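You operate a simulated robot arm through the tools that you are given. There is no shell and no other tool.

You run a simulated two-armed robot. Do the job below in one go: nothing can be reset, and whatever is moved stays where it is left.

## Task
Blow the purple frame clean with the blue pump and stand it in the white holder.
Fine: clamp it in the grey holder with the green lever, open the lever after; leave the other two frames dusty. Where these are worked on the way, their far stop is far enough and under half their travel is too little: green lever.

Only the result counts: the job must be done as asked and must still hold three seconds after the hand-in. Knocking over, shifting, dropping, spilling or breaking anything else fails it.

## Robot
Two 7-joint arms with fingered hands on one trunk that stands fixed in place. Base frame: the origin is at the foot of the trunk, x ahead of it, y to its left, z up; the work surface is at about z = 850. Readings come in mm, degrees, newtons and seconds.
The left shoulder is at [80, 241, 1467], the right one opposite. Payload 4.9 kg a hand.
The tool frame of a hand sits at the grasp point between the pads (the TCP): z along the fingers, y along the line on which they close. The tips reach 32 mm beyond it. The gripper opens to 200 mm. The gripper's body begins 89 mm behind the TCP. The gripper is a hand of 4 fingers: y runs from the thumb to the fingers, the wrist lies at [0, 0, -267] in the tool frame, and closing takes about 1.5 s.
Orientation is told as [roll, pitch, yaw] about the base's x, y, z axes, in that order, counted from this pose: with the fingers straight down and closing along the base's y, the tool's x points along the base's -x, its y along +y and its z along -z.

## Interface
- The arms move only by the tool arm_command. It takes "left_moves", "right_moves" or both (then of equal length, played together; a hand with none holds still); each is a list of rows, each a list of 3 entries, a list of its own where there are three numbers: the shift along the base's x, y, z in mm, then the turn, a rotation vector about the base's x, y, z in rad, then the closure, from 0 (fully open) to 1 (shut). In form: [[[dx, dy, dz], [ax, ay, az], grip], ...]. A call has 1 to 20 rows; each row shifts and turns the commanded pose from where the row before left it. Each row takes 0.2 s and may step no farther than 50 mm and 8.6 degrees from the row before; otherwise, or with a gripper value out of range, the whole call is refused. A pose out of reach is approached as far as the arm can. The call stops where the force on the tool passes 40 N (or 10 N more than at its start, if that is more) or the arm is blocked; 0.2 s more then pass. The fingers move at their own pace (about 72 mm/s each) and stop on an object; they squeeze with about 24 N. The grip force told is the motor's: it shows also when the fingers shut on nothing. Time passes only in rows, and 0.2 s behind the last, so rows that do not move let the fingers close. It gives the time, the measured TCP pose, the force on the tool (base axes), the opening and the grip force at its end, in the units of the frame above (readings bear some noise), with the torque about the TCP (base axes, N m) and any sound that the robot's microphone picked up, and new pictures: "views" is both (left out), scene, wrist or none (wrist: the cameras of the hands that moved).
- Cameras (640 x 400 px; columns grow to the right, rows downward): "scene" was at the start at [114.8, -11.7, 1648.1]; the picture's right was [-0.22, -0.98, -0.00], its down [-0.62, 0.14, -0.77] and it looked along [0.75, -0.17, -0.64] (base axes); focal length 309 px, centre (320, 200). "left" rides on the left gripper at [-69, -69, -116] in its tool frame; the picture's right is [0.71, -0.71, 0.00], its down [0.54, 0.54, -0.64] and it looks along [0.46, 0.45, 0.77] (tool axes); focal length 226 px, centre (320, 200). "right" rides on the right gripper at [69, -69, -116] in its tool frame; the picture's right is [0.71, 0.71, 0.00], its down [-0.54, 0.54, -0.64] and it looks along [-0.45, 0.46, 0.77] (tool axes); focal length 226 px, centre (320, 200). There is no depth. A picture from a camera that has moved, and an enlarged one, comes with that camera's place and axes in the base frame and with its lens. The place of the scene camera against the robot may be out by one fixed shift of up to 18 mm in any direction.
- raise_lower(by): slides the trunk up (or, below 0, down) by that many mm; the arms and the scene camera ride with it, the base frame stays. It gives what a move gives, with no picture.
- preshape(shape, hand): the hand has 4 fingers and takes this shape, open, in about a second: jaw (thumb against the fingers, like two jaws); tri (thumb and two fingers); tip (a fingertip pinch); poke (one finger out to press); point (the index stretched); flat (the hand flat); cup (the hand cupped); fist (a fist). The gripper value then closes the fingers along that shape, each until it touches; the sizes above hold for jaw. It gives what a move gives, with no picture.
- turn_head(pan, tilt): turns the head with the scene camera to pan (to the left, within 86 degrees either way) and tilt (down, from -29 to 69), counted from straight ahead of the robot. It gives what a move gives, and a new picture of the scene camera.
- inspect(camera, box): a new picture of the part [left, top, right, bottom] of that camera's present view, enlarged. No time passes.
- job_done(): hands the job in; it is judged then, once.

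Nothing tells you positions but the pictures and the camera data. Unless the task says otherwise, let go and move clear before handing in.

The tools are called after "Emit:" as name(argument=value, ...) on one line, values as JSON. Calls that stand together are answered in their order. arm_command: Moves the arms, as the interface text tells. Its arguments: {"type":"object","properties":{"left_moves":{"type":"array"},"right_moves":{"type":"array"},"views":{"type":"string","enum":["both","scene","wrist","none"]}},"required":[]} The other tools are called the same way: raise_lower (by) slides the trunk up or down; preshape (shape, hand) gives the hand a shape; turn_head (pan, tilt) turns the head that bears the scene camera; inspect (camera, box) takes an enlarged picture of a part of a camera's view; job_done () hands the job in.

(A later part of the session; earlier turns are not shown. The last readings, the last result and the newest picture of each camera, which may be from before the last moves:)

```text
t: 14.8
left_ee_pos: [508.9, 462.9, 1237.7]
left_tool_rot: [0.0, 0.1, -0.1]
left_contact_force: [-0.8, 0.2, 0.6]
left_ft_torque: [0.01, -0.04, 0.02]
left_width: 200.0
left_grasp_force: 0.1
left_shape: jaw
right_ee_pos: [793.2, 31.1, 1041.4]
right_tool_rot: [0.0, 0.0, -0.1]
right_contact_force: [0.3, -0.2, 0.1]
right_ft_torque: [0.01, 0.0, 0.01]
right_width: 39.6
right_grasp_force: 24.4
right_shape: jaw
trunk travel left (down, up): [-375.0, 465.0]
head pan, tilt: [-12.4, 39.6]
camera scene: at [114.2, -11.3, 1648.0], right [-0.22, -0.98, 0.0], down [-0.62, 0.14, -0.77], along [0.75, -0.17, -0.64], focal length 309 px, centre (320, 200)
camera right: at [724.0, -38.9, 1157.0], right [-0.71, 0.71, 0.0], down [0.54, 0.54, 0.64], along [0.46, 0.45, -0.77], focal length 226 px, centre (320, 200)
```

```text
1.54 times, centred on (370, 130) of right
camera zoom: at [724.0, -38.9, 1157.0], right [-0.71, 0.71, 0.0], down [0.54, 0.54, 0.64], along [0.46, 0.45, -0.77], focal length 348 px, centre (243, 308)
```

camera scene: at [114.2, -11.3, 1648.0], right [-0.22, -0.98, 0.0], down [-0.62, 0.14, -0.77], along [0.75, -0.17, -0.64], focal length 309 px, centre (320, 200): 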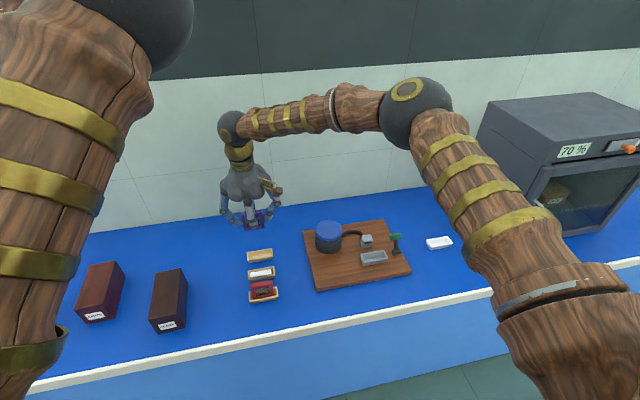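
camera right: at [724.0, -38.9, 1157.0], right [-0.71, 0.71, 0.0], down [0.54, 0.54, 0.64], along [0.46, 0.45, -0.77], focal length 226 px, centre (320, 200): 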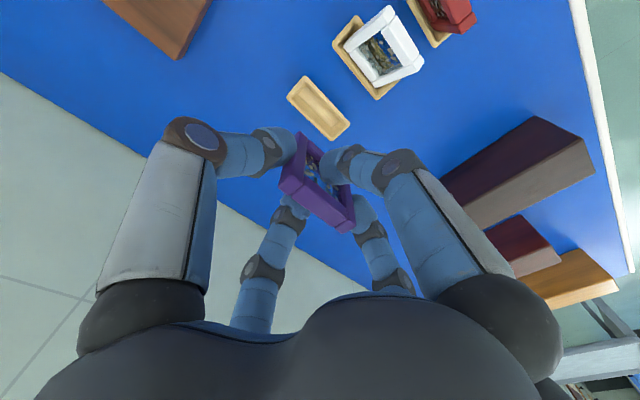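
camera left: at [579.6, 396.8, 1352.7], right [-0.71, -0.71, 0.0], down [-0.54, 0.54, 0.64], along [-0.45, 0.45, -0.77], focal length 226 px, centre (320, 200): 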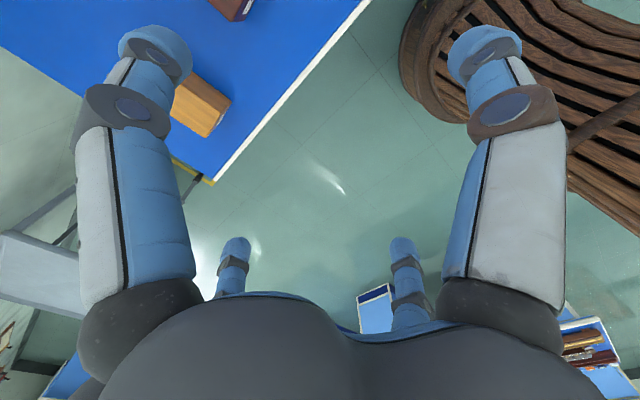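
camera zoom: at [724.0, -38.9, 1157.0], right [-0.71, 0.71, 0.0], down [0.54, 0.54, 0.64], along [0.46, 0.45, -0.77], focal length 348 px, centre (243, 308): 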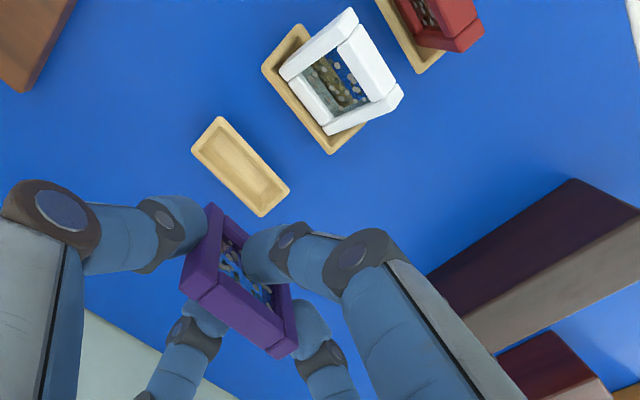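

The purple frame is held firmly and is free. I carry it high over the board to measure the grey holder, lever and nozzle.

Emit:
arm_command(right_moves=[[[0, 0, 30], [0, 0, 0], 1], [[0, 0, 30], [0, 0, 0], 1], [[-8, -40, 0], [0, 0, 0], 1], [[-8, -40, 0], [0, 0, 0], 1], [[-8, -40, 0], [0, 0, 0], 1], [[-8, -40, 0], [0, 0, 0], 1], [[-8, -40, 0], [0, 0, 0], 1], [[-8, -40, 0], [0, 0, 0], 1], [[-8, -40, 0], [0, 0, 0], 1], [[-8, -40, 0], [0, 0, 0], 1], [[-8, -40, 0], [0, 0, 0], 1], [[0, 0, 0], [0, 0, 0], 1]], views="both")

Emit:
inspect(camera="right", box=[220, 0, 420, 150])

Emit:
inspect(camera="scene", box=[300, 200, 420, 300])

```text
t: 17.4
left_ee_pos: [509.9, 465.3, 1237.3]
left_tool_rot: [-0.1, -0.1, -0.1]
left_contact_force: [0.0, 0.5, 0.0]
left_ft_torque: [-0.02, -0.02, -0.03]
left_width: 200.0
left_grasp_force: 0.0
left_shape: jaw
right_ee_pos: [721.1, -328.7, 1101.2]
right_tool_rot: [-0.1, 0.0, 0.0]
right_contact_force: [0.3, -0.5, -0.5]
right_ft_torque: [-0.02, 0.01, 0.01]
right_width: 39.4
right_grasp_force: 23.5
right_shape: jaw
trunk travel left (down, up): [-375.0, 465.0]
head pan, tilt: [-12.4, 39.6]
camera scene: at [115.5, -10.5, 1648.0], right [-0.22, -0.98, 0.0], down [-0.62, 0.14, -0.77], along [0.75, -0.17, -0.64], focal length 309 px, centre (320, 200)
camera right: at [651.8, -398.8, 1217.2], right [-0.71, 0.71, 0.0], down [0.54, 0.54, 0.64], along [0.45, 0.45, -0.77], focal length 226 px, centre (320, 200)
```

scene: 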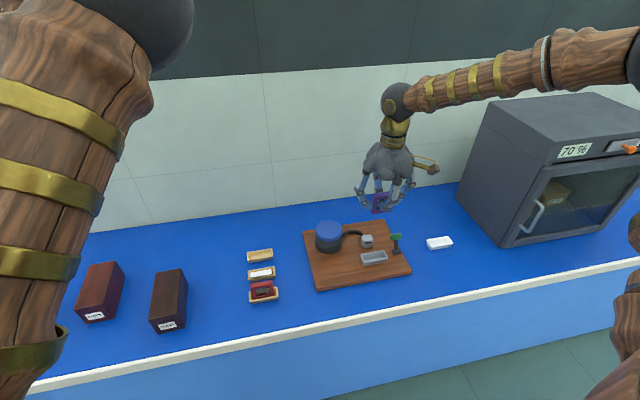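
right: 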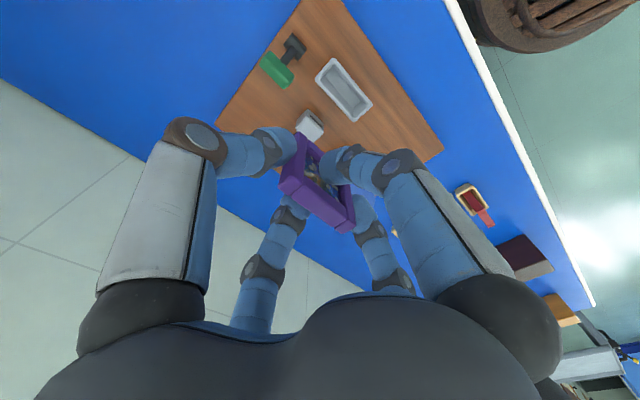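

```text
2.67 times, centred on (320, 75) of right
camera zoom: at [651.8, -398.8, 1217.2], right [-0.71, 0.71, 0.0], down [0.54, 0.54, 0.64], along [0.45, 0.45, -0.77], focal length 603 px, centre (320, 533)
```

zoom: 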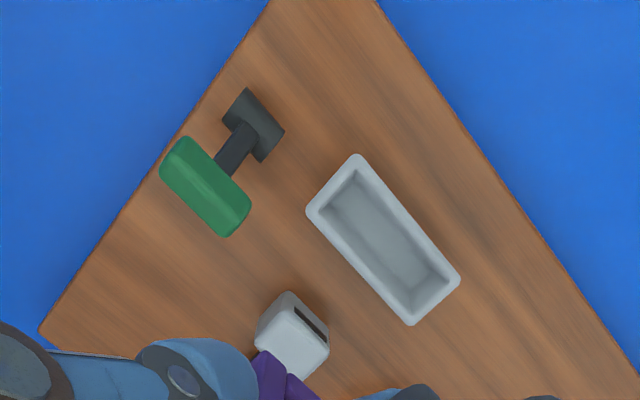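

```text
4.00 times, centred on (360, 250) of scene
camera zoom: at [115.5, -10.5, 1648.0], right [-0.22, -0.98, 0.0], down [-0.62, 0.14, -0.77], along [0.75, -0.17, -0.64], focal length 1236 px, centre (160, 0)
```

zoom: 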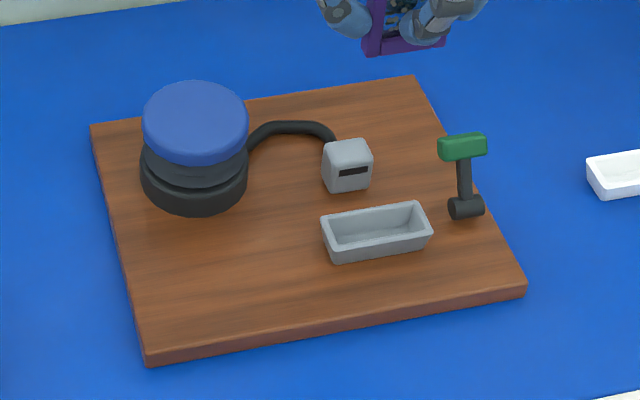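

The grey holder's rim is centred near (687, -316, z 891), long along y. The lever pivots near (697, -398, 880), with its green grip leaning toward +x at about (721, -397, 932). I'll bring the frame above the holder.

Emit:
arm_command(right_moves=[[[-10, 3, 0], [0, 0, 0], 1], [[-12, 4.5, 0], [0, 0, 0], 1], [[-12, 4.5, 0], [0, 0, 0], 1], [[0, 0, -25], [0, 0, 0], 1], [[0, 0, -25], [0, 0, 0], 1], [[0, 0, -25], [0, 0, 0], 1], [[0, 0, -25], [0, 0, 0], 1], [[0, 0, -16], [0, 0, 0], 1], [[0, 0, 0], [0, 0, 0], 1]], views="both")

Emit:
inspect(camera="right", box=[220, 40, 420, 240])

Emit:
inspect(camera="scene", box=[330, 180, 430, 280])

```text
t: 19.4
left_ee_pos: [509.7, 464.3, 1238.3]
left_tool_rot: [0.0, 0.0, -0.2]
left_contact_force: [-0.2, 0.2, -0.4]
left_ft_torque: [0.01, -0.03, 0.01]
left_width: 199.9
left_grasp_force: 0.1
left_shape: jaw
right_ee_pos: [685.5, -317.3, 984.8]
right_tool_rot: [0.1, 0.0, -0.1]
right_contact_force: [0.2, 0.2, 0.3]
right_ft_torque: [-0.05, 0.02, 0.03]
right_width: 39.3
right_grasp_force: 24.1
right_shape: jaw
trunk travel left (down, up): [-375.0, 465.0]
head pan, tilt: [-12.4, 39.6]
camera scene: at [114.3, -11.3, 1648.1], right [-0.22, -0.98, 0.0], down [-0.62, 0.14, -0.77], along [0.75, -0.17, -0.64], focal length 309 px, centre (320, 200)
camera right: at [617.5, -387.0, 1101.3], right [-0.71, 0.71, 0.0], down [0.54, 0.54, 0.64], along [0.46, 0.45, -0.77], focal length 226 px, centre (320, 200)
```

scene: 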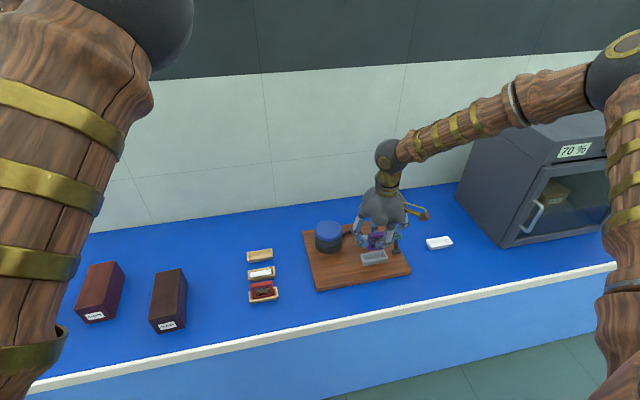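
right: 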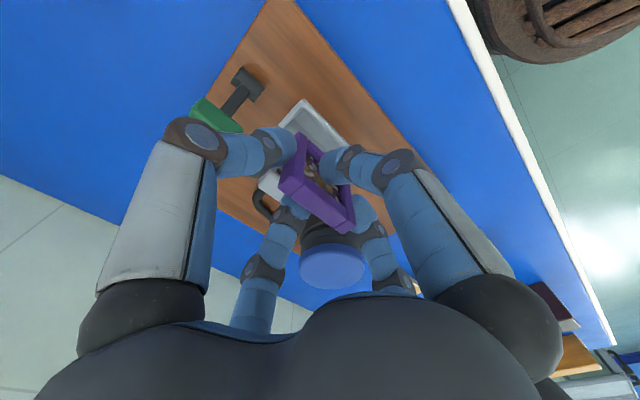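

```text
2.00 times, centred on (320, 140) of right
camera zoom: at [617.5, -387.0, 1101.3], right [-0.71, 0.71, 0.0], down [0.54, 0.54, 0.64], along [0.46, 0.45, -0.77], focal length 452 px, centre (320, 320)
```

zoom: 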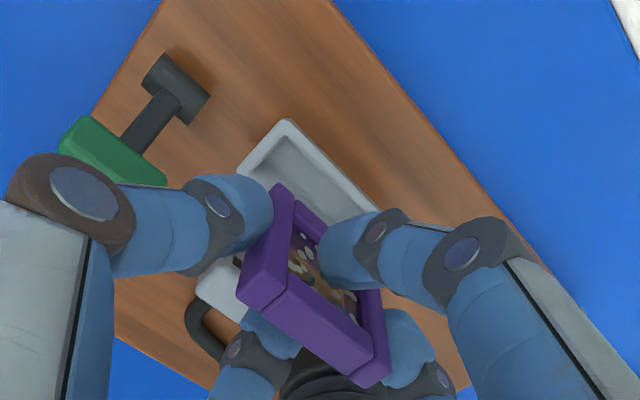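

```text
4.00 times, centred on (380, 230) of scene
camera zoom: at [114.3, -11.3, 1648.1], right [-0.22, -0.98, 0.0], down [-0.62, 0.14, -0.77], along [0.75, -0.17, -0.64], focal length 1236 px, centre (80, 80)
```

zoom: 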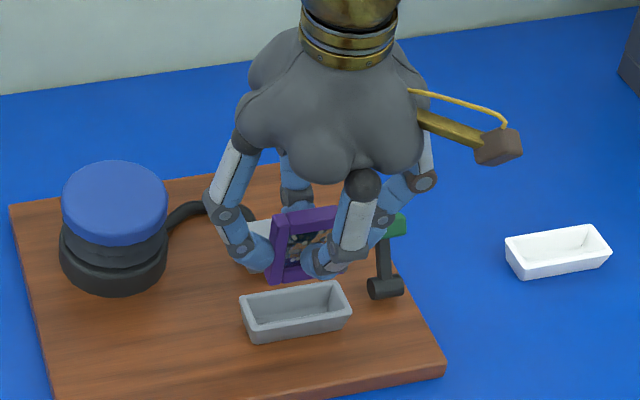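

The frame is aligned over the holder. I'll lower it into the slot carefully.

Emit:
arm_command(right_moves=[[[0, 0, -13], [0, 0, 0], 1], [[0, 0, -13], [0, 0, 0], 1], [[0, 0, -12], [0, 0, 0], 1], [[0, 0, -8], [0, 0, 0], 1], [[0, 0, -5], [0, 0, 0], 1]], views="both")

Emit:
inspect(camera="right", box=[220, 40, 420, 240])

Emit:
inspect(camera="scene", box=[340, 200, 420, 280])

```text
t: 20.6
left_ee_pos: [510.3, 464.1, 1238.4]
left_tool_rot: [-0.1, -0.1, -0.1]
left_contact_force: [-0.1, 0.9, -0.1]
left_ft_torque: [-0.03, -0.03, -0.01]
left_width: 200.0
left_grasp_force: 0.1
left_shape: jaw
right_ee_pos: [687.5, -317.9, 936.4]
right_tool_rot: [0.0, -0.1, -0.1]
right_contact_force: [-0.1, -0.2, 0.5]
right_ft_torque: [0.02, 0.0, 0.0]
right_width: 39.1
right_grasp_force: 23.9
right_shape: jaw
trunk travel left (down, up): [-375.0, 465.0]
head pan, tilt: [-12.4, 39.6]
camera scene: at [115.0, -11.4, 1648.1], right [-0.22, -0.98, 0.0], down [-0.62, 0.14, -0.77], along [0.75, -0.17, -0.64], focal length 309 px, centre (320, 200)
camera right: at [618.8, -386.9, 1050.2], right [-0.71, 0.71, 0.0], down [0.54, 0.54, 0.64], along [0.46, 0.45, -0.77], focal length 226 px, centre (320, 200)
```

scene: 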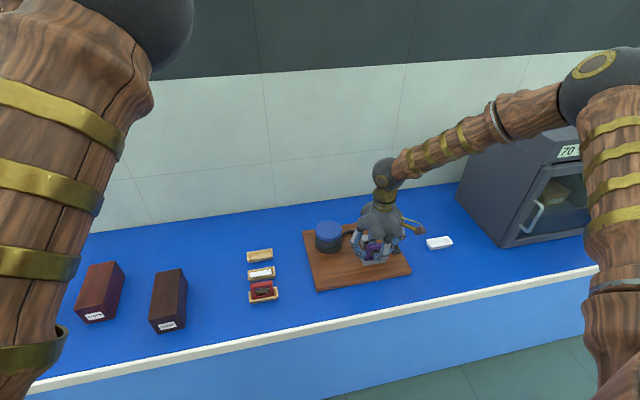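
right: 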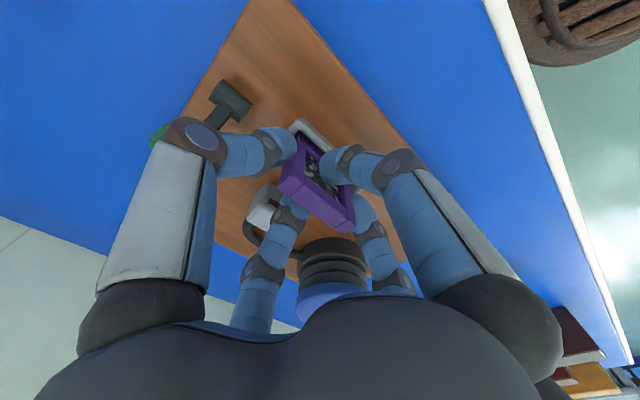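

```text
2.00 times, centred on (320, 140) of right
camera zoom: at [618.8, -386.9, 1050.2], right [-0.71, 0.71, 0.0], down [0.54, 0.54, 0.64], along [0.46, 0.45, -0.77], focal length 452 px, centre (320, 320)
```

zoom: 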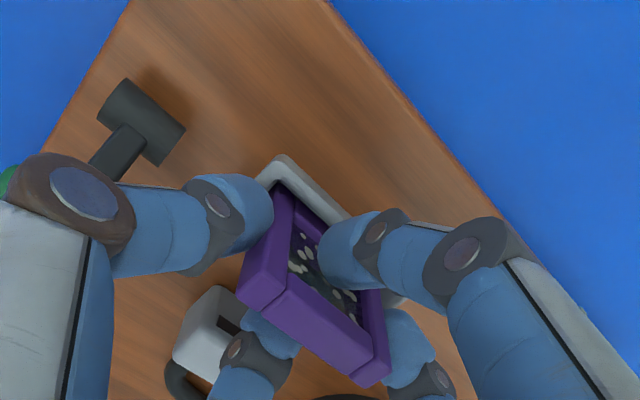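

```text
5.00 times, centred on (380, 240) of scene
camera zoom: at [115.0, -11.4, 1648.1], right [-0.22, -0.98, 0.0], down [-0.62, 0.14, -0.77], along [0.75, -0.17, -0.64], focal length 1546 px, centre (20, 0)
```

zoom: 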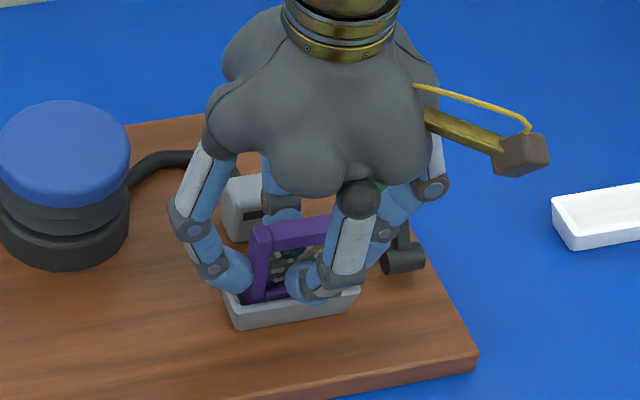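

Emit:
arm_command(right_moves=[[[0, 0, -3], [0, 0, 0], 1], [[0, 0, -3], [0, 0, 0], 1]], views="none")

Emit:
arm_command(right_moves=[[[0, 0, -2], [0, 0, 0], 1]], views="none")

Emit:
arm_command(right_moves=[[[0, 0, -1.5], [0, 0, 0], 1]], views="none")

```text
t: 21.2
left_ee_pos: [509.1, 465.2, 1237.5]
left_tool_rot: [0.0, -0.1, -0.1]
left_contact_force: [-0.4, 1.0, -0.2]
left_ft_torque: [0.0, -0.01, 0.02]
left_width: 199.7
left_grasp_force: 0.1
left_shape: jaw
right_ee_pos: [687.0, -317.6, 930.4]
right_tool_rot: [-0.1, -0.1, -0.1]
right_contact_force: [1.4, 0.7, 9.5]
right_ft_torque: [-0.06, -0.06, -0.02]
right_width: 39.7
right_grasp_force: 23.6
right_shape: jaw
trunk travel left (down, up): [-375.0, 465.0]
head pan, tilt: [-12.4, 39.6]
```

```text
t: 21.6
left_ee_pos: [507.3, 464.6, 1238.5]
left_tool_rot: [-0.1, -0.2, -0.1]
left_contact_force: [-0.2, 0.6, 0.1]
left_ft_torque: [-0.04, -0.04, -0.01]
left_width: 200.0
left_grasp_force: 0.1
left_shape: jaw
right_ee_pos: [686.1, -317.7, 929.4]
right_tool_rot: [-0.1, -0.2, 0.0]
right_contact_force: [1.7, -0.7, 24.4]
right_ft_torque: [-0.08, -0.05, 0.02]
right_width: 39.8
right_grasp_force: 23.7
right_shape: jaw
trunk travel left (down, up): [-375.0, 465.0]
head pan, tilt: [-12.4, 39.6]
```

```text
t: 22.0
left_ee_pos: [506.8, 465.1, 1239.3]
left_tool_rot: [-0.1, -0.1, 0.0]
left_contact_force: [-0.4, 0.0, -0.4]
left_ft_torque: [0.01, -0.04, 0.05]
left_width: 199.6
left_grasp_force: 0.1
left_shape: jaw
right_ee_pos: [687.8, -316.5, 929.5]
right_tool_rot: [-0.1, -0.4, -0.1]
right_contact_force: [5.8, -3.6, 38.4]
right_ft_torque: [-0.17, -0.14, 0.01]
right_width: 40.2
right_grasp_force: 24.0
right_shape: jaw
trunk travel left (down, up): [-375.0, 465.0]
head pan, tilt: [-12.4, 39.6]
```

Contact with the holder floor at z≈930. I relieve the push and look before letting go.

Emit:
arm_command(right_moves=[[[0, 0, 3], [0, 0, 0], 1], [[0, 0, 0], [0, 0, 0], 1]], views="both")

Emit:
inspect(camera="right", box=[245, 80, 395, 230])

Emit:
inspect(camera="scene", box=[350, 220, 410, 280])

```text
t: 22.6
left_ee_pos: [508.4, 463.8, 1237.9]
left_tool_rot: [-0.2, 0.0, -0.1]
left_contact_force: [0.7, 1.1, 0.2]
left_ft_torque: [-0.01, 0.0, 0.03]
left_width: 199.9
left_grasp_force: 0.1
left_shape: jaw
right_ee_pos: [685.9, -316.8, 929.7]
right_tool_rot: [0.0, -0.2, 0.0]
right_contact_force: [7.8, -2.7, 27.0]
right_ft_torque: [-0.15, -0.26, 0.05]
right_width: 40.2
right_grasp_force: 24.1
right_shape: jaw
trunk travel left (down, up): [-375.0, 465.0]
head pan, tilt: [-12.4, 39.6]
camera scene: at [112.5, -10.2, 1648.2], right [-0.22, -0.98, 0.0], down [-0.62, 0.14, -0.77], along [0.75, -0.17, -0.64], focal length 309 px, centre (320, 200)
camera right: at [617.1, -386.6, 1044.8], right [-0.71, 0.71, 0.0], down [0.54, 0.54, 0.64], along [0.46, 0.45, -0.77], focal length 226 px, centre (320, 200)
```

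scene: 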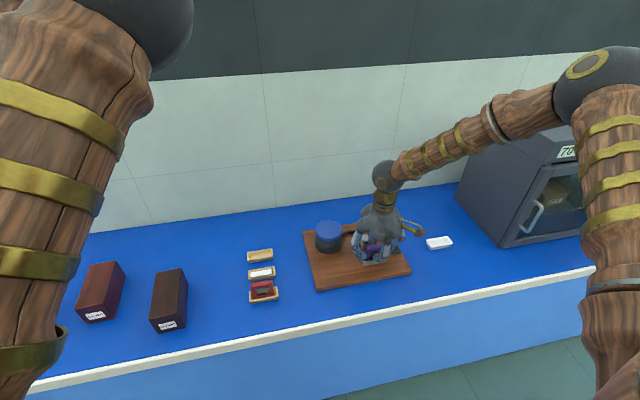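
right: 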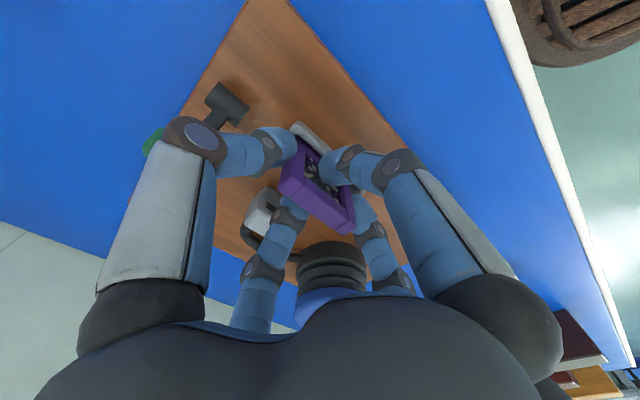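

```text
2.67 times, centred on (320, 155) of right
camera zoom: at [617.1, -386.6, 1044.8], right [-0.71, 0.71, 0.0], down [0.54, 0.54, 0.64], along [0.46, 0.45, -0.77], focal length 603 px, centre (320, 320)
```

zoom: 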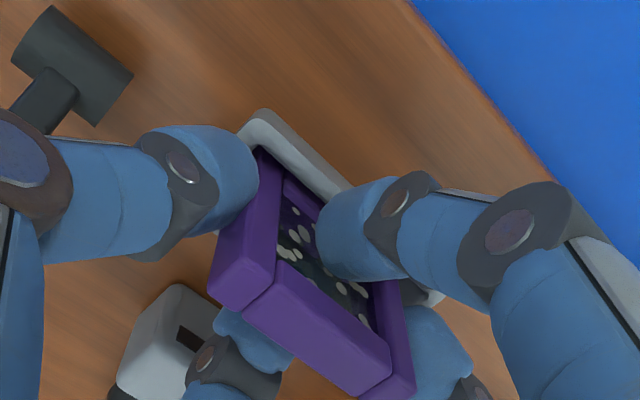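

```text
6.67 times, centred on (380, 250) of scene
camera zoom: at [112.5, -10.2, 1648.2], right [-0.22, -0.98, 0.0], down [-0.62, 0.14, -0.77], along [0.75, -0.17, -0.64], focal length 2061 px, centre (-80, -133)
```

zoom: 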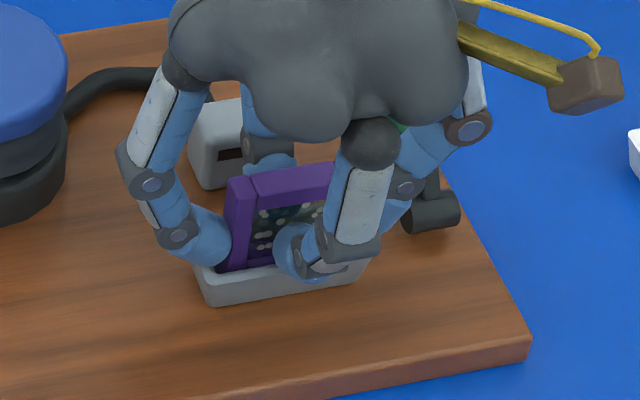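

Emit:
arm_command(right_moves=[[[0, 0, 2], [0, 0, 0], 1], [[0, 0, 0], [0, 0, 0], 1]], views="none")

Emit:
arm_command(right_moves=[[[0, 0, 1], [0, 0, 0], 1], [[0, 0, 0], [0, 0, 0], 1]], views="none")

```text
t: 23.2
left_ee_pos: [509.1, 463.7, 1236.7]
left_tool_rot: [0.1, 0.1, -0.2]
left_contact_force: [-0.2, -0.5, -0.5]
left_ft_torque: [0.01, 0.04, 0.0]
left_width: 199.6
left_grasp_force: 0.1
left_shape: jaw
right_ee_pos: [685.2, -316.9, 930.2]
right_tool_rot: [0.1, 0.1, -0.1]
right_contact_force: [3.7, 0.8, 10.9]
right_ft_torque: [-0.11, -0.11, 0.02]
right_width: 39.9
right_grasp_force: 24.0
right_shape: jaw
trunk travel left (down, up): [-375.0, 465.0]
head pan, tilt: [-12.4, 39.6]
```

```text
t: 23.8
left_ee_pos: [510.3, 462.8, 1237.5]
left_tool_rot: [0.0, 0.0, -0.1]
left_contact_force: [0.9, 0.5, -0.1]
left_ft_torque: [-0.02, -0.01, -0.02]
left_width: 199.9
left_grasp_force: 0.1
left_shape: jaw
right_ee_pos: [686.1, -318.8, 930.9]
right_tool_rot: [0.0, 0.0, -0.1]
right_contact_force: [0.3, 0.2, 1.0]
right_ft_torque: [0.02, -0.02, 0.0]
right_width: 39.8
right_grasp_force: 23.8
right_shape: jaw
trunk travel left (down, up): [-375.0, 465.0]
head pan, tilt: [-12.4, 39.6]
```

The frame just rests on the floor with no load. I open only slightly (to about 64–66 mm) so the fingers don't touch nozzle or lever.

Emit:
arm_command(right_moves=[[[0, 0, 0], [0, 0, 0], 0.76], [[0, 0, 0], [0, 0, 0], 0.76], [[0, 0, 0], [0, 0, 0], 0.68], [[0, 0, 0], [0, 0, 0], 0.67], [[0, 0, 0], [0, 0, 0], 0.67]], views="both")

Emit:
inspect(camera="right", box=[220, 60, 420, 260])

Emit:
inspect(camera="scene", box=[350, 220, 410, 280])

```text
t: 25.0
left_ee_pos: [509.4, 463.1, 1237.9]
left_tool_rot: [0.1, 0.0, -0.1]
left_contact_force: [0.3, -0.5, 0.7]
left_ft_torque: [0.01, 0.0, -0.02]
left_width: 199.7
left_grasp_force: 0.0
left_shape: jaw
right_ee_pos: [687.1, -318.3, 930.9]
right_tool_rot: [0.0, 0.0, 0.0]
right_contact_force: [-1.0, 0.0, -0.2]
right_ft_torque: [-0.03, -0.06, 0.03]
right_width: 65.6
right_grasp_force: 0.0
right_shape: jaw
trunk travel left (down, up): [-375.0, 465.0]
head pan, tilt: [-12.4, 39.6]
camera scene: at [115.0, -11.5, 1648.1], right [-0.22, -0.98, 0.0], down [-0.62, 0.14, -0.77], along [0.75, -0.17, -0.64], focal length 309 px, centre (320, 200)
camera right: at [618.3, -387.1, 1046.6], right [-0.71, 0.71, 0.0], down [0.54, 0.54, 0.64], along [0.45, 0.45, -0.77], focal length 226 px, centre (320, 200)
```

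scene: 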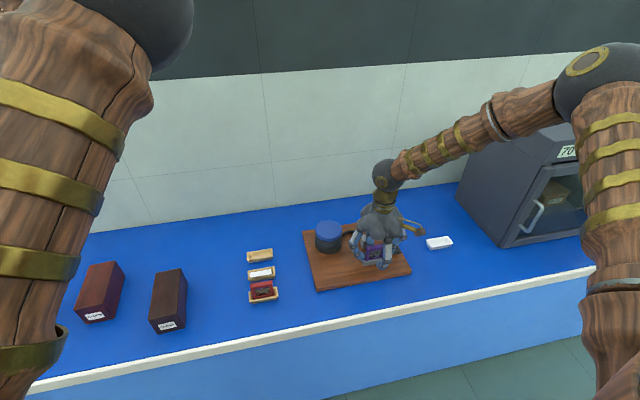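
right: 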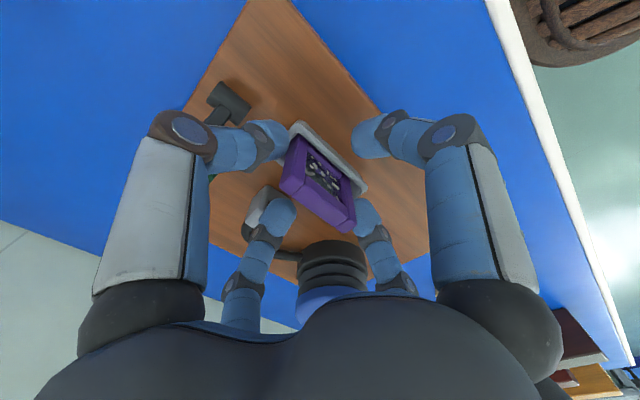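

```text
2.00 times, centred on (320, 160) of right
camera zoom: at [618.3, -387.1, 1046.6], right [-0.71, 0.71, 0.0], down [0.54, 0.54, 0.64], along [0.45, 0.45, -0.77], focal length 452 px, centre (320, 280)
```

zoom: 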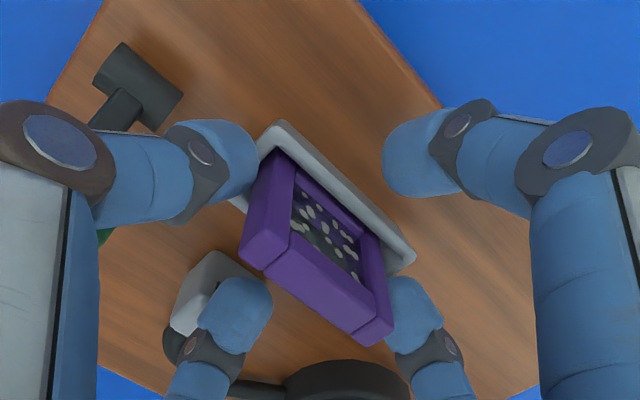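

```text
6.67 times, centred on (380, 250) of scene
camera zoom: at [115.0, -11.5, 1648.1], right [-0.22, -0.98, 0.0], down [-0.62, 0.14, -0.77], along [0.75, -0.17, -0.64], focal length 2061 px, centre (-80, -133)
```

zoom: 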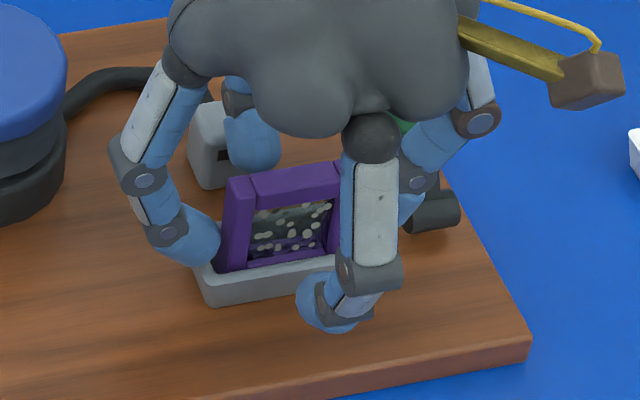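

The frame stands by itself in the holder. I rise straight up.

Emit:
arm_command(right_moves=[[[0, 0, 8], [0, 0, 0], 0.67], [[0, 0, 12], [0, 0, 0], 0.67], [[0, 0, 15], [0, 0, 0], 0.67], [[0, 0, 20], [0, 0, 0], 0.67], [[0, 0, 25], [0, 0, 0], 0.67], [[0, 0, 30], [0, 0, 0], 0.67], [[0, 0, 40], [0, 0, 0], 0.67], [[0, 0, 40], [0, 0, 0], 0.67]], views="both")

Emit:
inspect(camera="scene", box=[300, 200, 420, 300])

Emit:
inspect(camera="right", box=[180, 20, 420, 220])

```text
t: 26.8
left_ee_pos: [507.1, 462.5, 1238.0]
left_tool_rot: [0.0, 0.0, -0.1]
left_contact_force: [-0.4, -0.2, -0.4]
left_ft_torque: [0.0, -0.01, 0.0]
left_width: 199.8
left_grasp_force: 0.2
left_shape: jaw
right_ee_pos: [685.8, -318.8, 1122.4]
right_tool_rot: [0.0, 0.0, -0.1]
right_contact_force: [-0.4, 1.1, -0.8]
right_ft_torque: [0.01, -0.01, 0.02]
right_width: 65.7
right_grasp_force: 0.1
right_shape: jaw
trunk travel left (down, up): [-375.0, 465.0]
head pan, tilt: [-12.4, 39.6]
camera scene: at [113.5, -12.7, 1648.1], right [-0.22, -0.98, 0.0], down [-0.62, 0.14, -0.77], along [0.75, -0.17, -0.64], focal length 309 px, centre (320, 200)
camera right: at [616.9, -389.0, 1237.5], right [-0.71, 0.71, 0.0], down [0.54, 0.54, 0.64], along [0.46, 0.45, -0.77], focal length 226 px, centre (320, 200)
```

scene: 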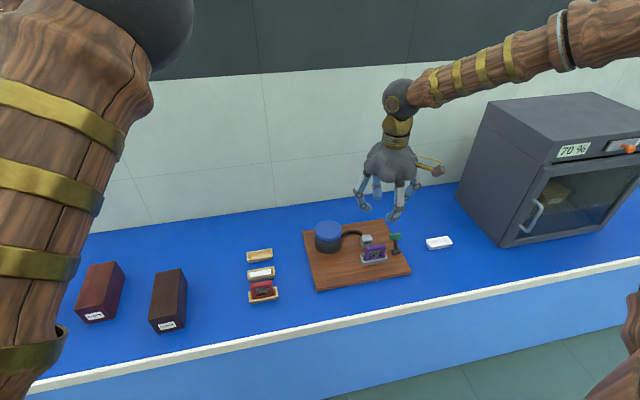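
right: 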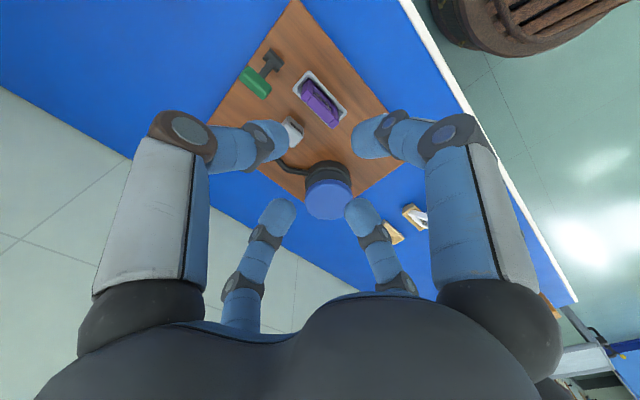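

```text
4.00 times, centred on (360, 250) of scene
camera zoom: at [113.5, -12.7, 1648.1], right [-0.22, -0.98, 0.0], down [-0.62, 0.14, -0.77], along [0.75, -0.17, -0.64], focal length 1236 px, centre (160, 0)
```

zoom: 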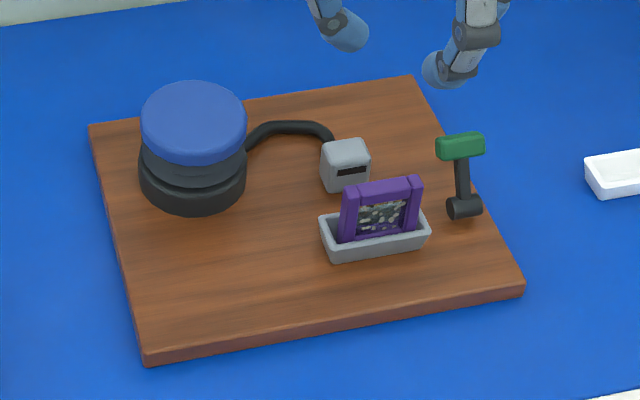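

```text
2.00 times, centred on (300, 120) of right
camera zoom: at [616.9, -389.0, 1237.5], right [-0.71, 0.71, 0.0], down [0.54, 0.54, 0.64], along [0.46, 0.45, -0.77], focal length 452 px, centre (360, 360)
```

zoom: 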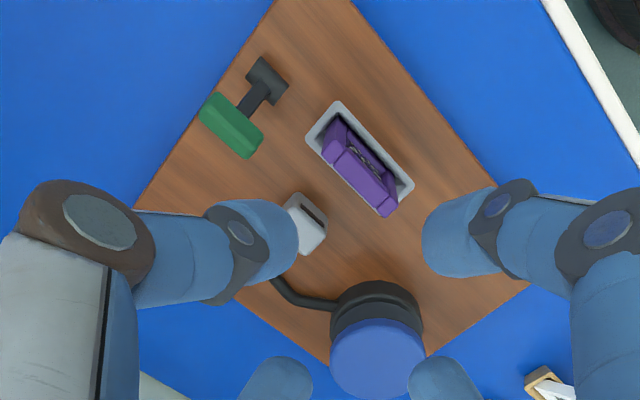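

The purple frame stands in the grey holder. Next is the lever: its grip is at about (722, -397, 927), tilted toward +x. I'll try the poke shape to see what it looks like.

Emit:
preshape(hand="right", shape="poke")

Emit:
arm_command(right_moves=[[[0, 0, 0], [0, 0, 0], 0], [[0, 0, 0], [0, 0, 0], 0], [[0, 0, 0], [0, 0, 0], 0]], views="both")

Emit:
inspect(camera="scene", box=[320, 100, 480, 260])

```text
t: 27.7
left_ee_pos: [510.0, 464.1, 1235.7]
left_tool_rot: [0.1, 0.0, -0.1]
left_contact_force: [-0.4, 0.1, -0.2]
left_ft_torque: [0.03, -0.01, 0.0]
left_width: 199.6
left_grasp_force: 0.1
left_shape: jaw
right_ee_pos: [687.5, -318.2, 1121.4]
right_tool_rot: [-0.1, 0.0, -0.1]
right_contact_force: [-0.5, 0.3, -0.6]
right_ft_torque: [-0.01, -0.03, 0.01]
right_width: 0.0
right_grasp_force: 0.1
right_shape: poke
trunk travel left (down, up): [-375.0, 465.0]
head pan, tilt: [-12.4, 39.6]
```

```text
t: 28.5
left_ee_pos: [509.3, 463.4, 1237.5]
left_tool_rot: [0.0, 0.1, -0.1]
left_contact_force: [-0.2, -0.3, 0.5]
left_ft_torque: [-0.03, 0.01, 0.02]
left_width: 199.5
left_grasp_force: 0.0
left_shape: jaw
right_ee_pos: [686.3, -318.0, 1120.8]
right_tool_rot: [0.0, 0.0, -0.2]
right_contact_force: [0.5, 0.2, 0.2]
right_ft_torque: [-0.03, 0.0, -0.02]
right_width: 0.1
right_grasp_force: 0.1
right_shape: poke
trunk travel left (down, up): [-375.0, 465.0]
head pan, tilt: [-12.4, 39.6]
camera scene: at [114.8, -11.5, 1648.1], right [-0.22, -0.98, 0.0], down [-0.62, 0.14, -0.77], along [0.75, -0.17, -0.64], focal length 309 px, centre (320, 200)
camera right: at [618.1, -388.0, 1236.9], right [-0.71, 0.71, 0.0], down [0.54, 0.54, 0.64], along [0.45, 0.45, -0.77], focal length 226 px, centre (320, 200)
```

scene: 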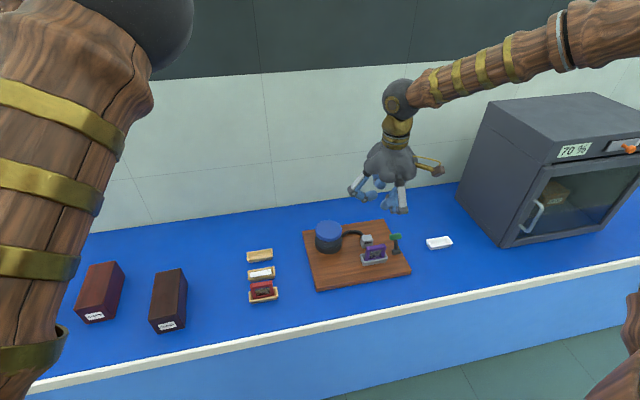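
right: 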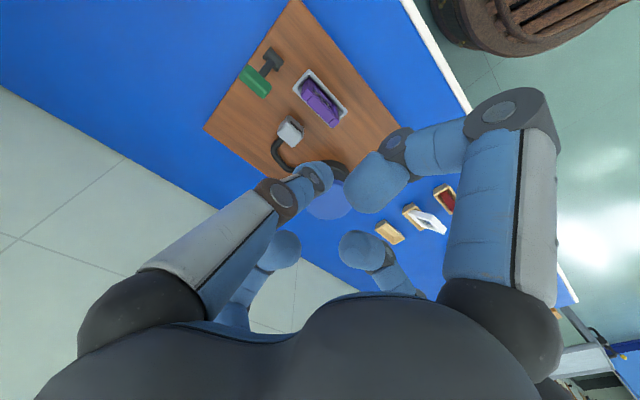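

```text
2.50 times, centred on (400, 180) of scene
camera zoom: at [114.8, -11.5, 1648.1], right [-0.22, -0.98, 0.0], down [-0.62, 0.14, -0.77], along [0.75, -0.17, -0.64], focal length 773 px, centre (120, 250)
```

zoom: 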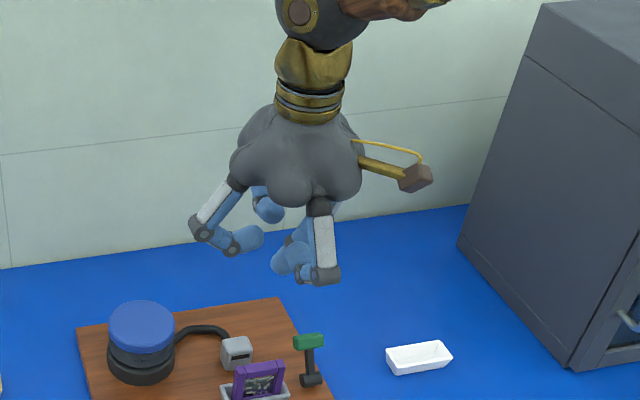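

Poke does not look better than a fully closed jaw, so I'll go back to jaw, close it fully, and use the closed tips to push the lever grip from its +x side.

Emit:
preshape(hand="right", shape="jaw")

Emit:
arm_command(right_moves=[[[25, -22, 0], [0, 0, 0], 1], [[25, -22, 0], [0, 0, 0], 1], [[25, -22, 0], [0, 0, 0], 1], [[23, -22, 0], [0, 0, 0], 1], [[0, 0, 0], [0, 0, 0], 1], [[0, 0, 0], [0, 0, 0], 1], [[0, 0, 0], [0, 0, 0], 1], [[0, 0, -35], [0, 0, 0], 1], [[0, 0, -35], [0, 0, 0], 1], [[0, 0, -35], [0, 0, 0], 1]], views="both")

Emit:
inspect(camera="scene", box=[330, 150, 450, 290])

Emit:
inspect(camera="right", box=[200, 0, 440, 200])

```text
t: 29.4
left_ee_pos: [510.2, 462.7, 1238.1]
left_tool_rot: [0.0, 0.0, -0.2]
left_contact_force: [0.6, -0.1, 0.0]
left_ft_torque: [-0.04, 0.0, 0.0]
left_width: 199.9
left_grasp_force: 0.1
left_shape: jaw
right_ee_pos: [687.5, -318.8, 1120.7]
right_tool_rot: [0.0, 0.0, -0.1]
right_contact_force: [-0.6, -0.1, -0.6]
right_ft_torque: [-0.02, 0.03, 0.04]
right_width: 199.8
right_grasp_force: 0.0
right_shape: jaw
trunk travel left (down, up): [-375.0, 465.0]
head pan, tilt: [-12.4, 39.6]
```

```text
t: 31.6
left_ee_pos: [510.3, 462.9, 1237.1]
left_tool_rot: [0.0, -0.1, -0.2]
left_contact_force: [0.0, -0.9, -0.5]
left_ft_torque: [0.03, 0.04, -0.01]
left_width: 199.7
left_grasp_force: 0.0
left_shape: jaw
right_ee_pos: [784.4, -406.6, 1015.0]
right_tool_rot: [0.0, 0.1, -0.1]
right_contact_force: [0.5, -0.4, -0.7]
right_ft_torque: [0.02, 0.03, -0.03]
right_width: 0.3
right_grasp_force: 23.6
right_shape: jaw
trunk travel left (down, up): [-375.0, 465.0]
head pan, tilt: [-12.4, 39.6]
camera scene: at [116.0, -12.0, 1648.0], right [-0.22, -0.98, 0.0], down [-0.62, 0.14, -0.77], along [0.75, -0.17, -0.64], focal length 309 px, centre (320, 200)
camera right: at [715.9, -476.2, 1130.8], right [-0.71, 0.71, 0.0], down [0.54, 0.54, 0.64], along [0.45, 0.45, -0.77], focal length 226 px, centre (320, 200)
```

scene: 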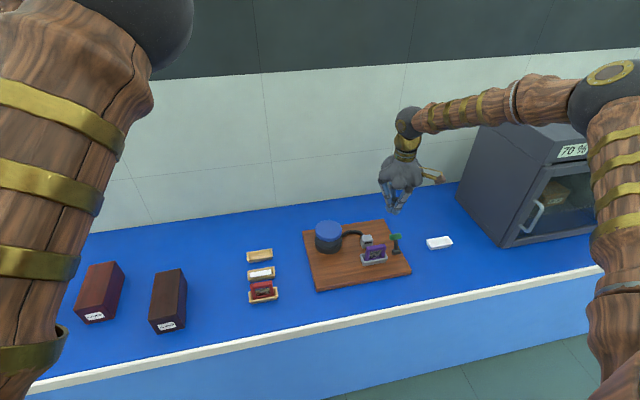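
right: 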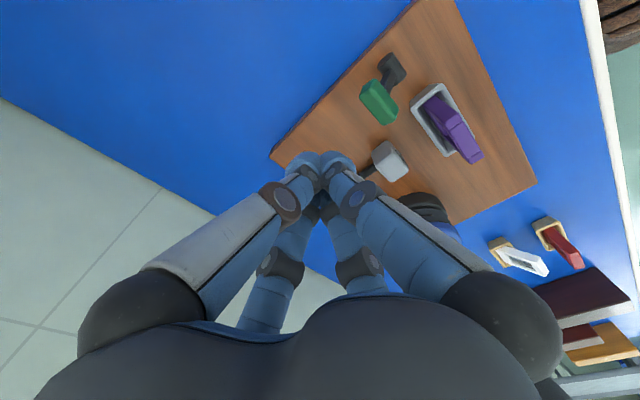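

```text
2.86 times, centred on (390, 220) of scene
camera zoom: at [116.0, -12.0, 1648.0], right [-0.22, -0.98, 0.0], down [-0.62, 0.14, -0.77], along [0.75, -0.17, -0.64], focal length 883 px, centre (120, 143)
```

zoom: 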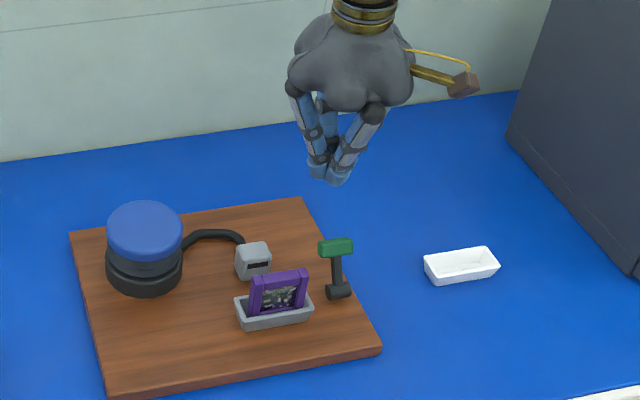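

```text
2.00 times, centred on (320, 100) of right
camera zoom: at [715.9, -476.2, 1130.8], right [-0.71, 0.71, 0.0], down [0.54, 0.54, 0.64], along [0.45, 0.45, -0.77], focal length 452 px, centre (320, 400)
```

zoom: 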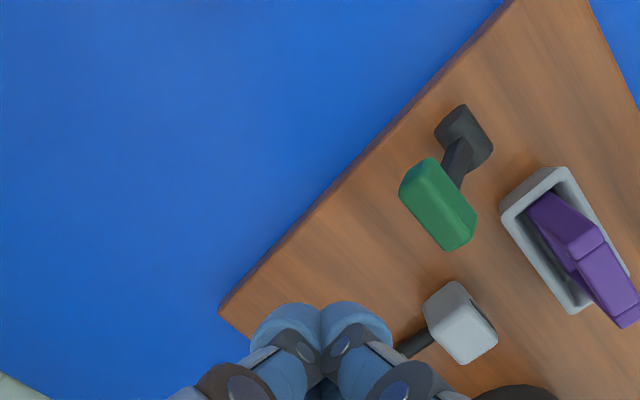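

Emit:
arm_command(right_moves=[[[0, 0, -26], [0, 0, 0], 1], [[0, 0, -26], [0, 0, 0], 1], [[0, 0, -26], [0, 0, 0], 1], [[-8, 0, 0], [0, 0, 0], 1], [[-8, 0, 0], [0, 0, 0], 1], [[-6, 0, 0], [0, 0, 0], 1], [[-6, 0, 0], [0, 0, 0], 1]], views="both")

Emit:
inspect(camera="scene", box=[340, 190, 430, 280])

Emit:
inspect(camera="right", box=[240, 20, 480, 220])

```text
t: 33.2
left_ee_pos: [509.3, 463.8, 1238.1]
left_tool_rot: [0.0, -0.2, -0.1]
left_contact_force: [-0.1, -0.9, 0.4]
left_ft_torque: [0.05, -0.04, -0.02]
left_width: 199.9
left_grasp_force: 0.1
left_shape: jaw
right_ee_pos: [757.5, -405.0, 939.5]
right_tool_rot: [-0.1, -0.2, -0.1]
right_contact_force: [2.9, -0.1, 3.8]
right_ft_torque: [-0.03, 0.05, -0.01]
right_width: 0.1
right_grasp_force: 23.7
right_shape: jaw
trunk travel left (down, up): [-375.0, 465.0]
head pan, tilt: [-12.4, 39.6]
camera scene: at [114.6, -10.6, 1648.3], right [-0.21, -0.98, 0.0], down [-0.62, 0.14, -0.77], along [0.75, -0.17, -0.64], focal length 309 px, centre (320, 200)
camera right: at [688.4, -474.7, 1054.7], right [-0.71, 0.71, 0.0], down [0.54, 0.54, 0.64], along [0.46, 0.45, -0.77], focal length 226 px, centre (320, 200)
```

scene: 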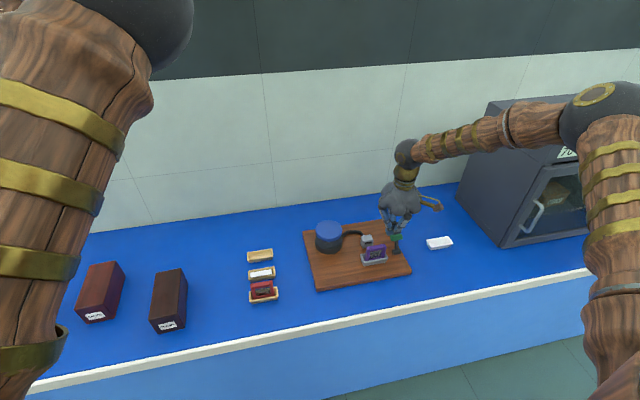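
right: 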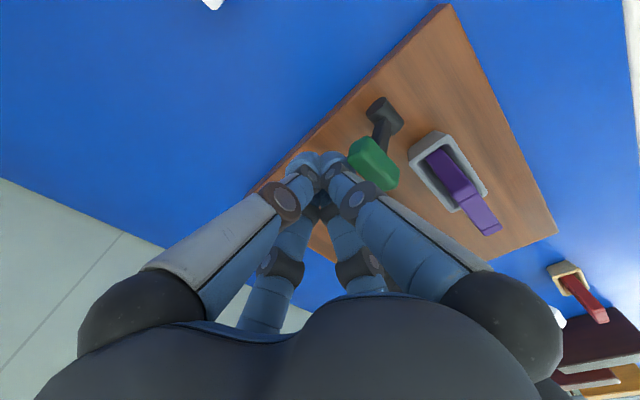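

```text
4.44 times, centred on (385, 235) of scene
camera zoom: at [114.6, -10.6, 1648.3], right [-0.21, -0.98, 0.0], down [-0.62, 0.14, -0.77], along [0.75, -0.17, -0.64], focal length 1374 px, centre (31, 44)
```

zoom: 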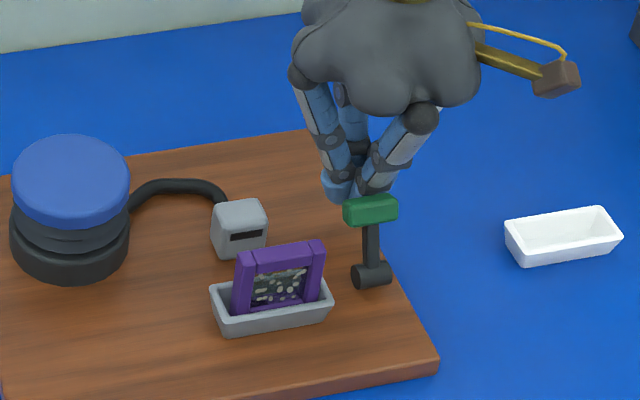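

```text
2.00 times, centred on (360, 120) of right
camera zoom: at [688.4, -474.7, 1054.7], right [-0.71, 0.71, 0.0], down [0.54, 0.54, 0.64], along [0.46, 0.45, -0.77], focal length 452 px, centre (240, 360)
```

zoom: 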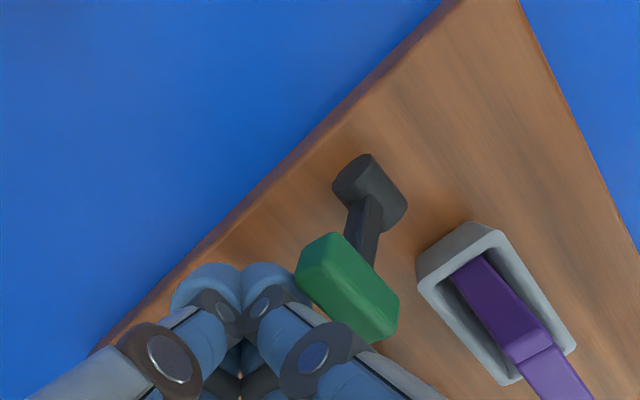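

The tips touch the grip now. I push on toward -x in small steps.

Emit:
arm_command(right_moves=[[[-5, 0, 0], [0, 0, 0], 1], [[-5, 0, 0], [0, 0, 0], 1], [[-5, 0, 0], [0, 0, 0], 1], [[-5, 0, 0], [0, 0, 0], 1]], views="both")

Emit:
inspect(camera="scene", box=[340, 190, 430, 280])

Emit:
inspect(camera="right", box=[240, 20, 480, 220])

```text
t: 34.2
left_ee_pos: [510.5, 463.3, 1237.6]
left_tool_rot: [0.0, -0.1, -0.2]
left_contact_force: [-0.4, -0.7, -0.2]
left_ft_torque: [-0.03, 0.02, 0.01]
left_width: 200.0
left_grasp_force: 0.1
left_shape: jaw
right_ee_pos: [737.0, -406.1, 939.2]
right_tool_rot: [0.0, 0.0, -0.1]
right_contact_force: [0.6, -0.6, 0.6]
right_ft_torque: [-0.02, 0.04, 0.01]
right_width: 0.1
right_grasp_force: 24.3
right_shape: jaw
trunk travel left (down, up): [-375.0, 465.0]
head pan, tilt: [-12.4, 39.6]
camera scene: at [114.7, -11.6, 1648.0], right [-0.22, -0.98, 0.0], down [-0.62, 0.14, -0.77], along [0.75, -0.17, -0.64], focal length 309 px, centre (320, 200)
camera right: at [667.8, -475.2, 1053.8], right [-0.71, 0.71, 0.0], down [0.54, 0.54, 0.64], along [0.45, 0.45, -0.77], focal length 226 px, centre (320, 200)
```

scene: 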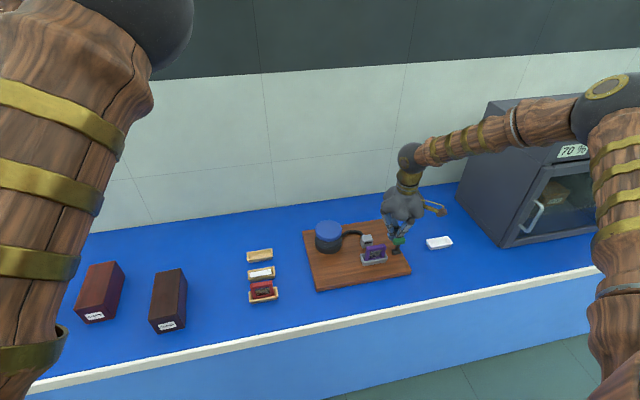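
right: 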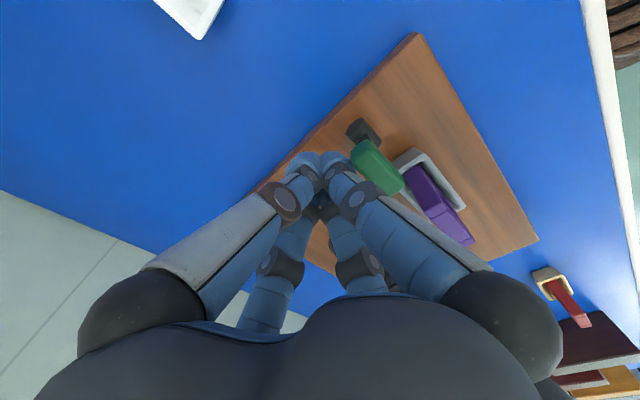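

```text
4.44 times, centred on (385, 235) of scene
camera zoom: at [114.7, -11.6, 1648.0], right [-0.22, -0.98, 0.0], down [-0.62, 0.14, -0.77], along [0.75, -0.17, -0.64], focal length 1374 px, centre (31, 44)
```

zoom: 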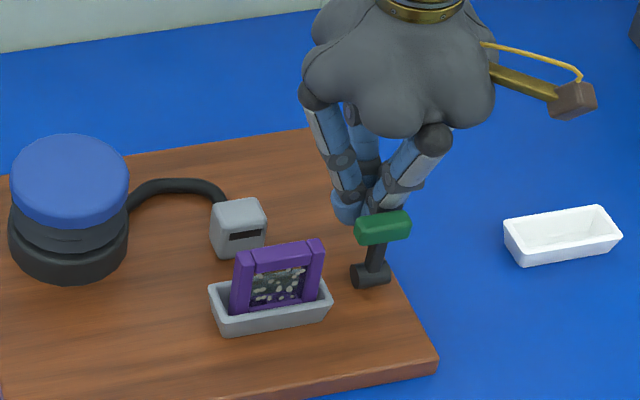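

```text
2.00 times, centred on (360, 120) of right
camera zoom: at [667.8, -475.2, 1053.8], right [-0.71, 0.71, 0.0], down [0.54, 0.54, 0.64], along [0.45, 0.45, -0.77], focal length 452 px, centre (240, 360)
```

zoom: 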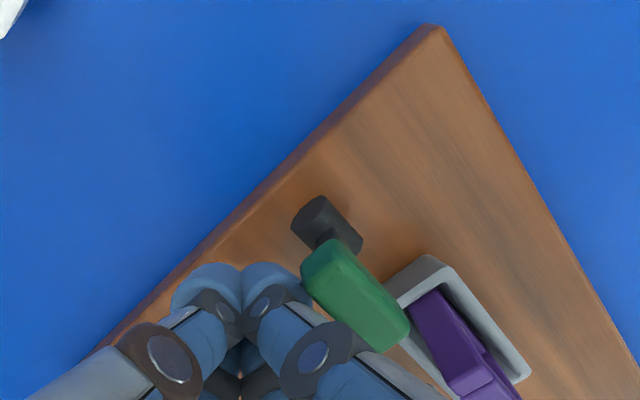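

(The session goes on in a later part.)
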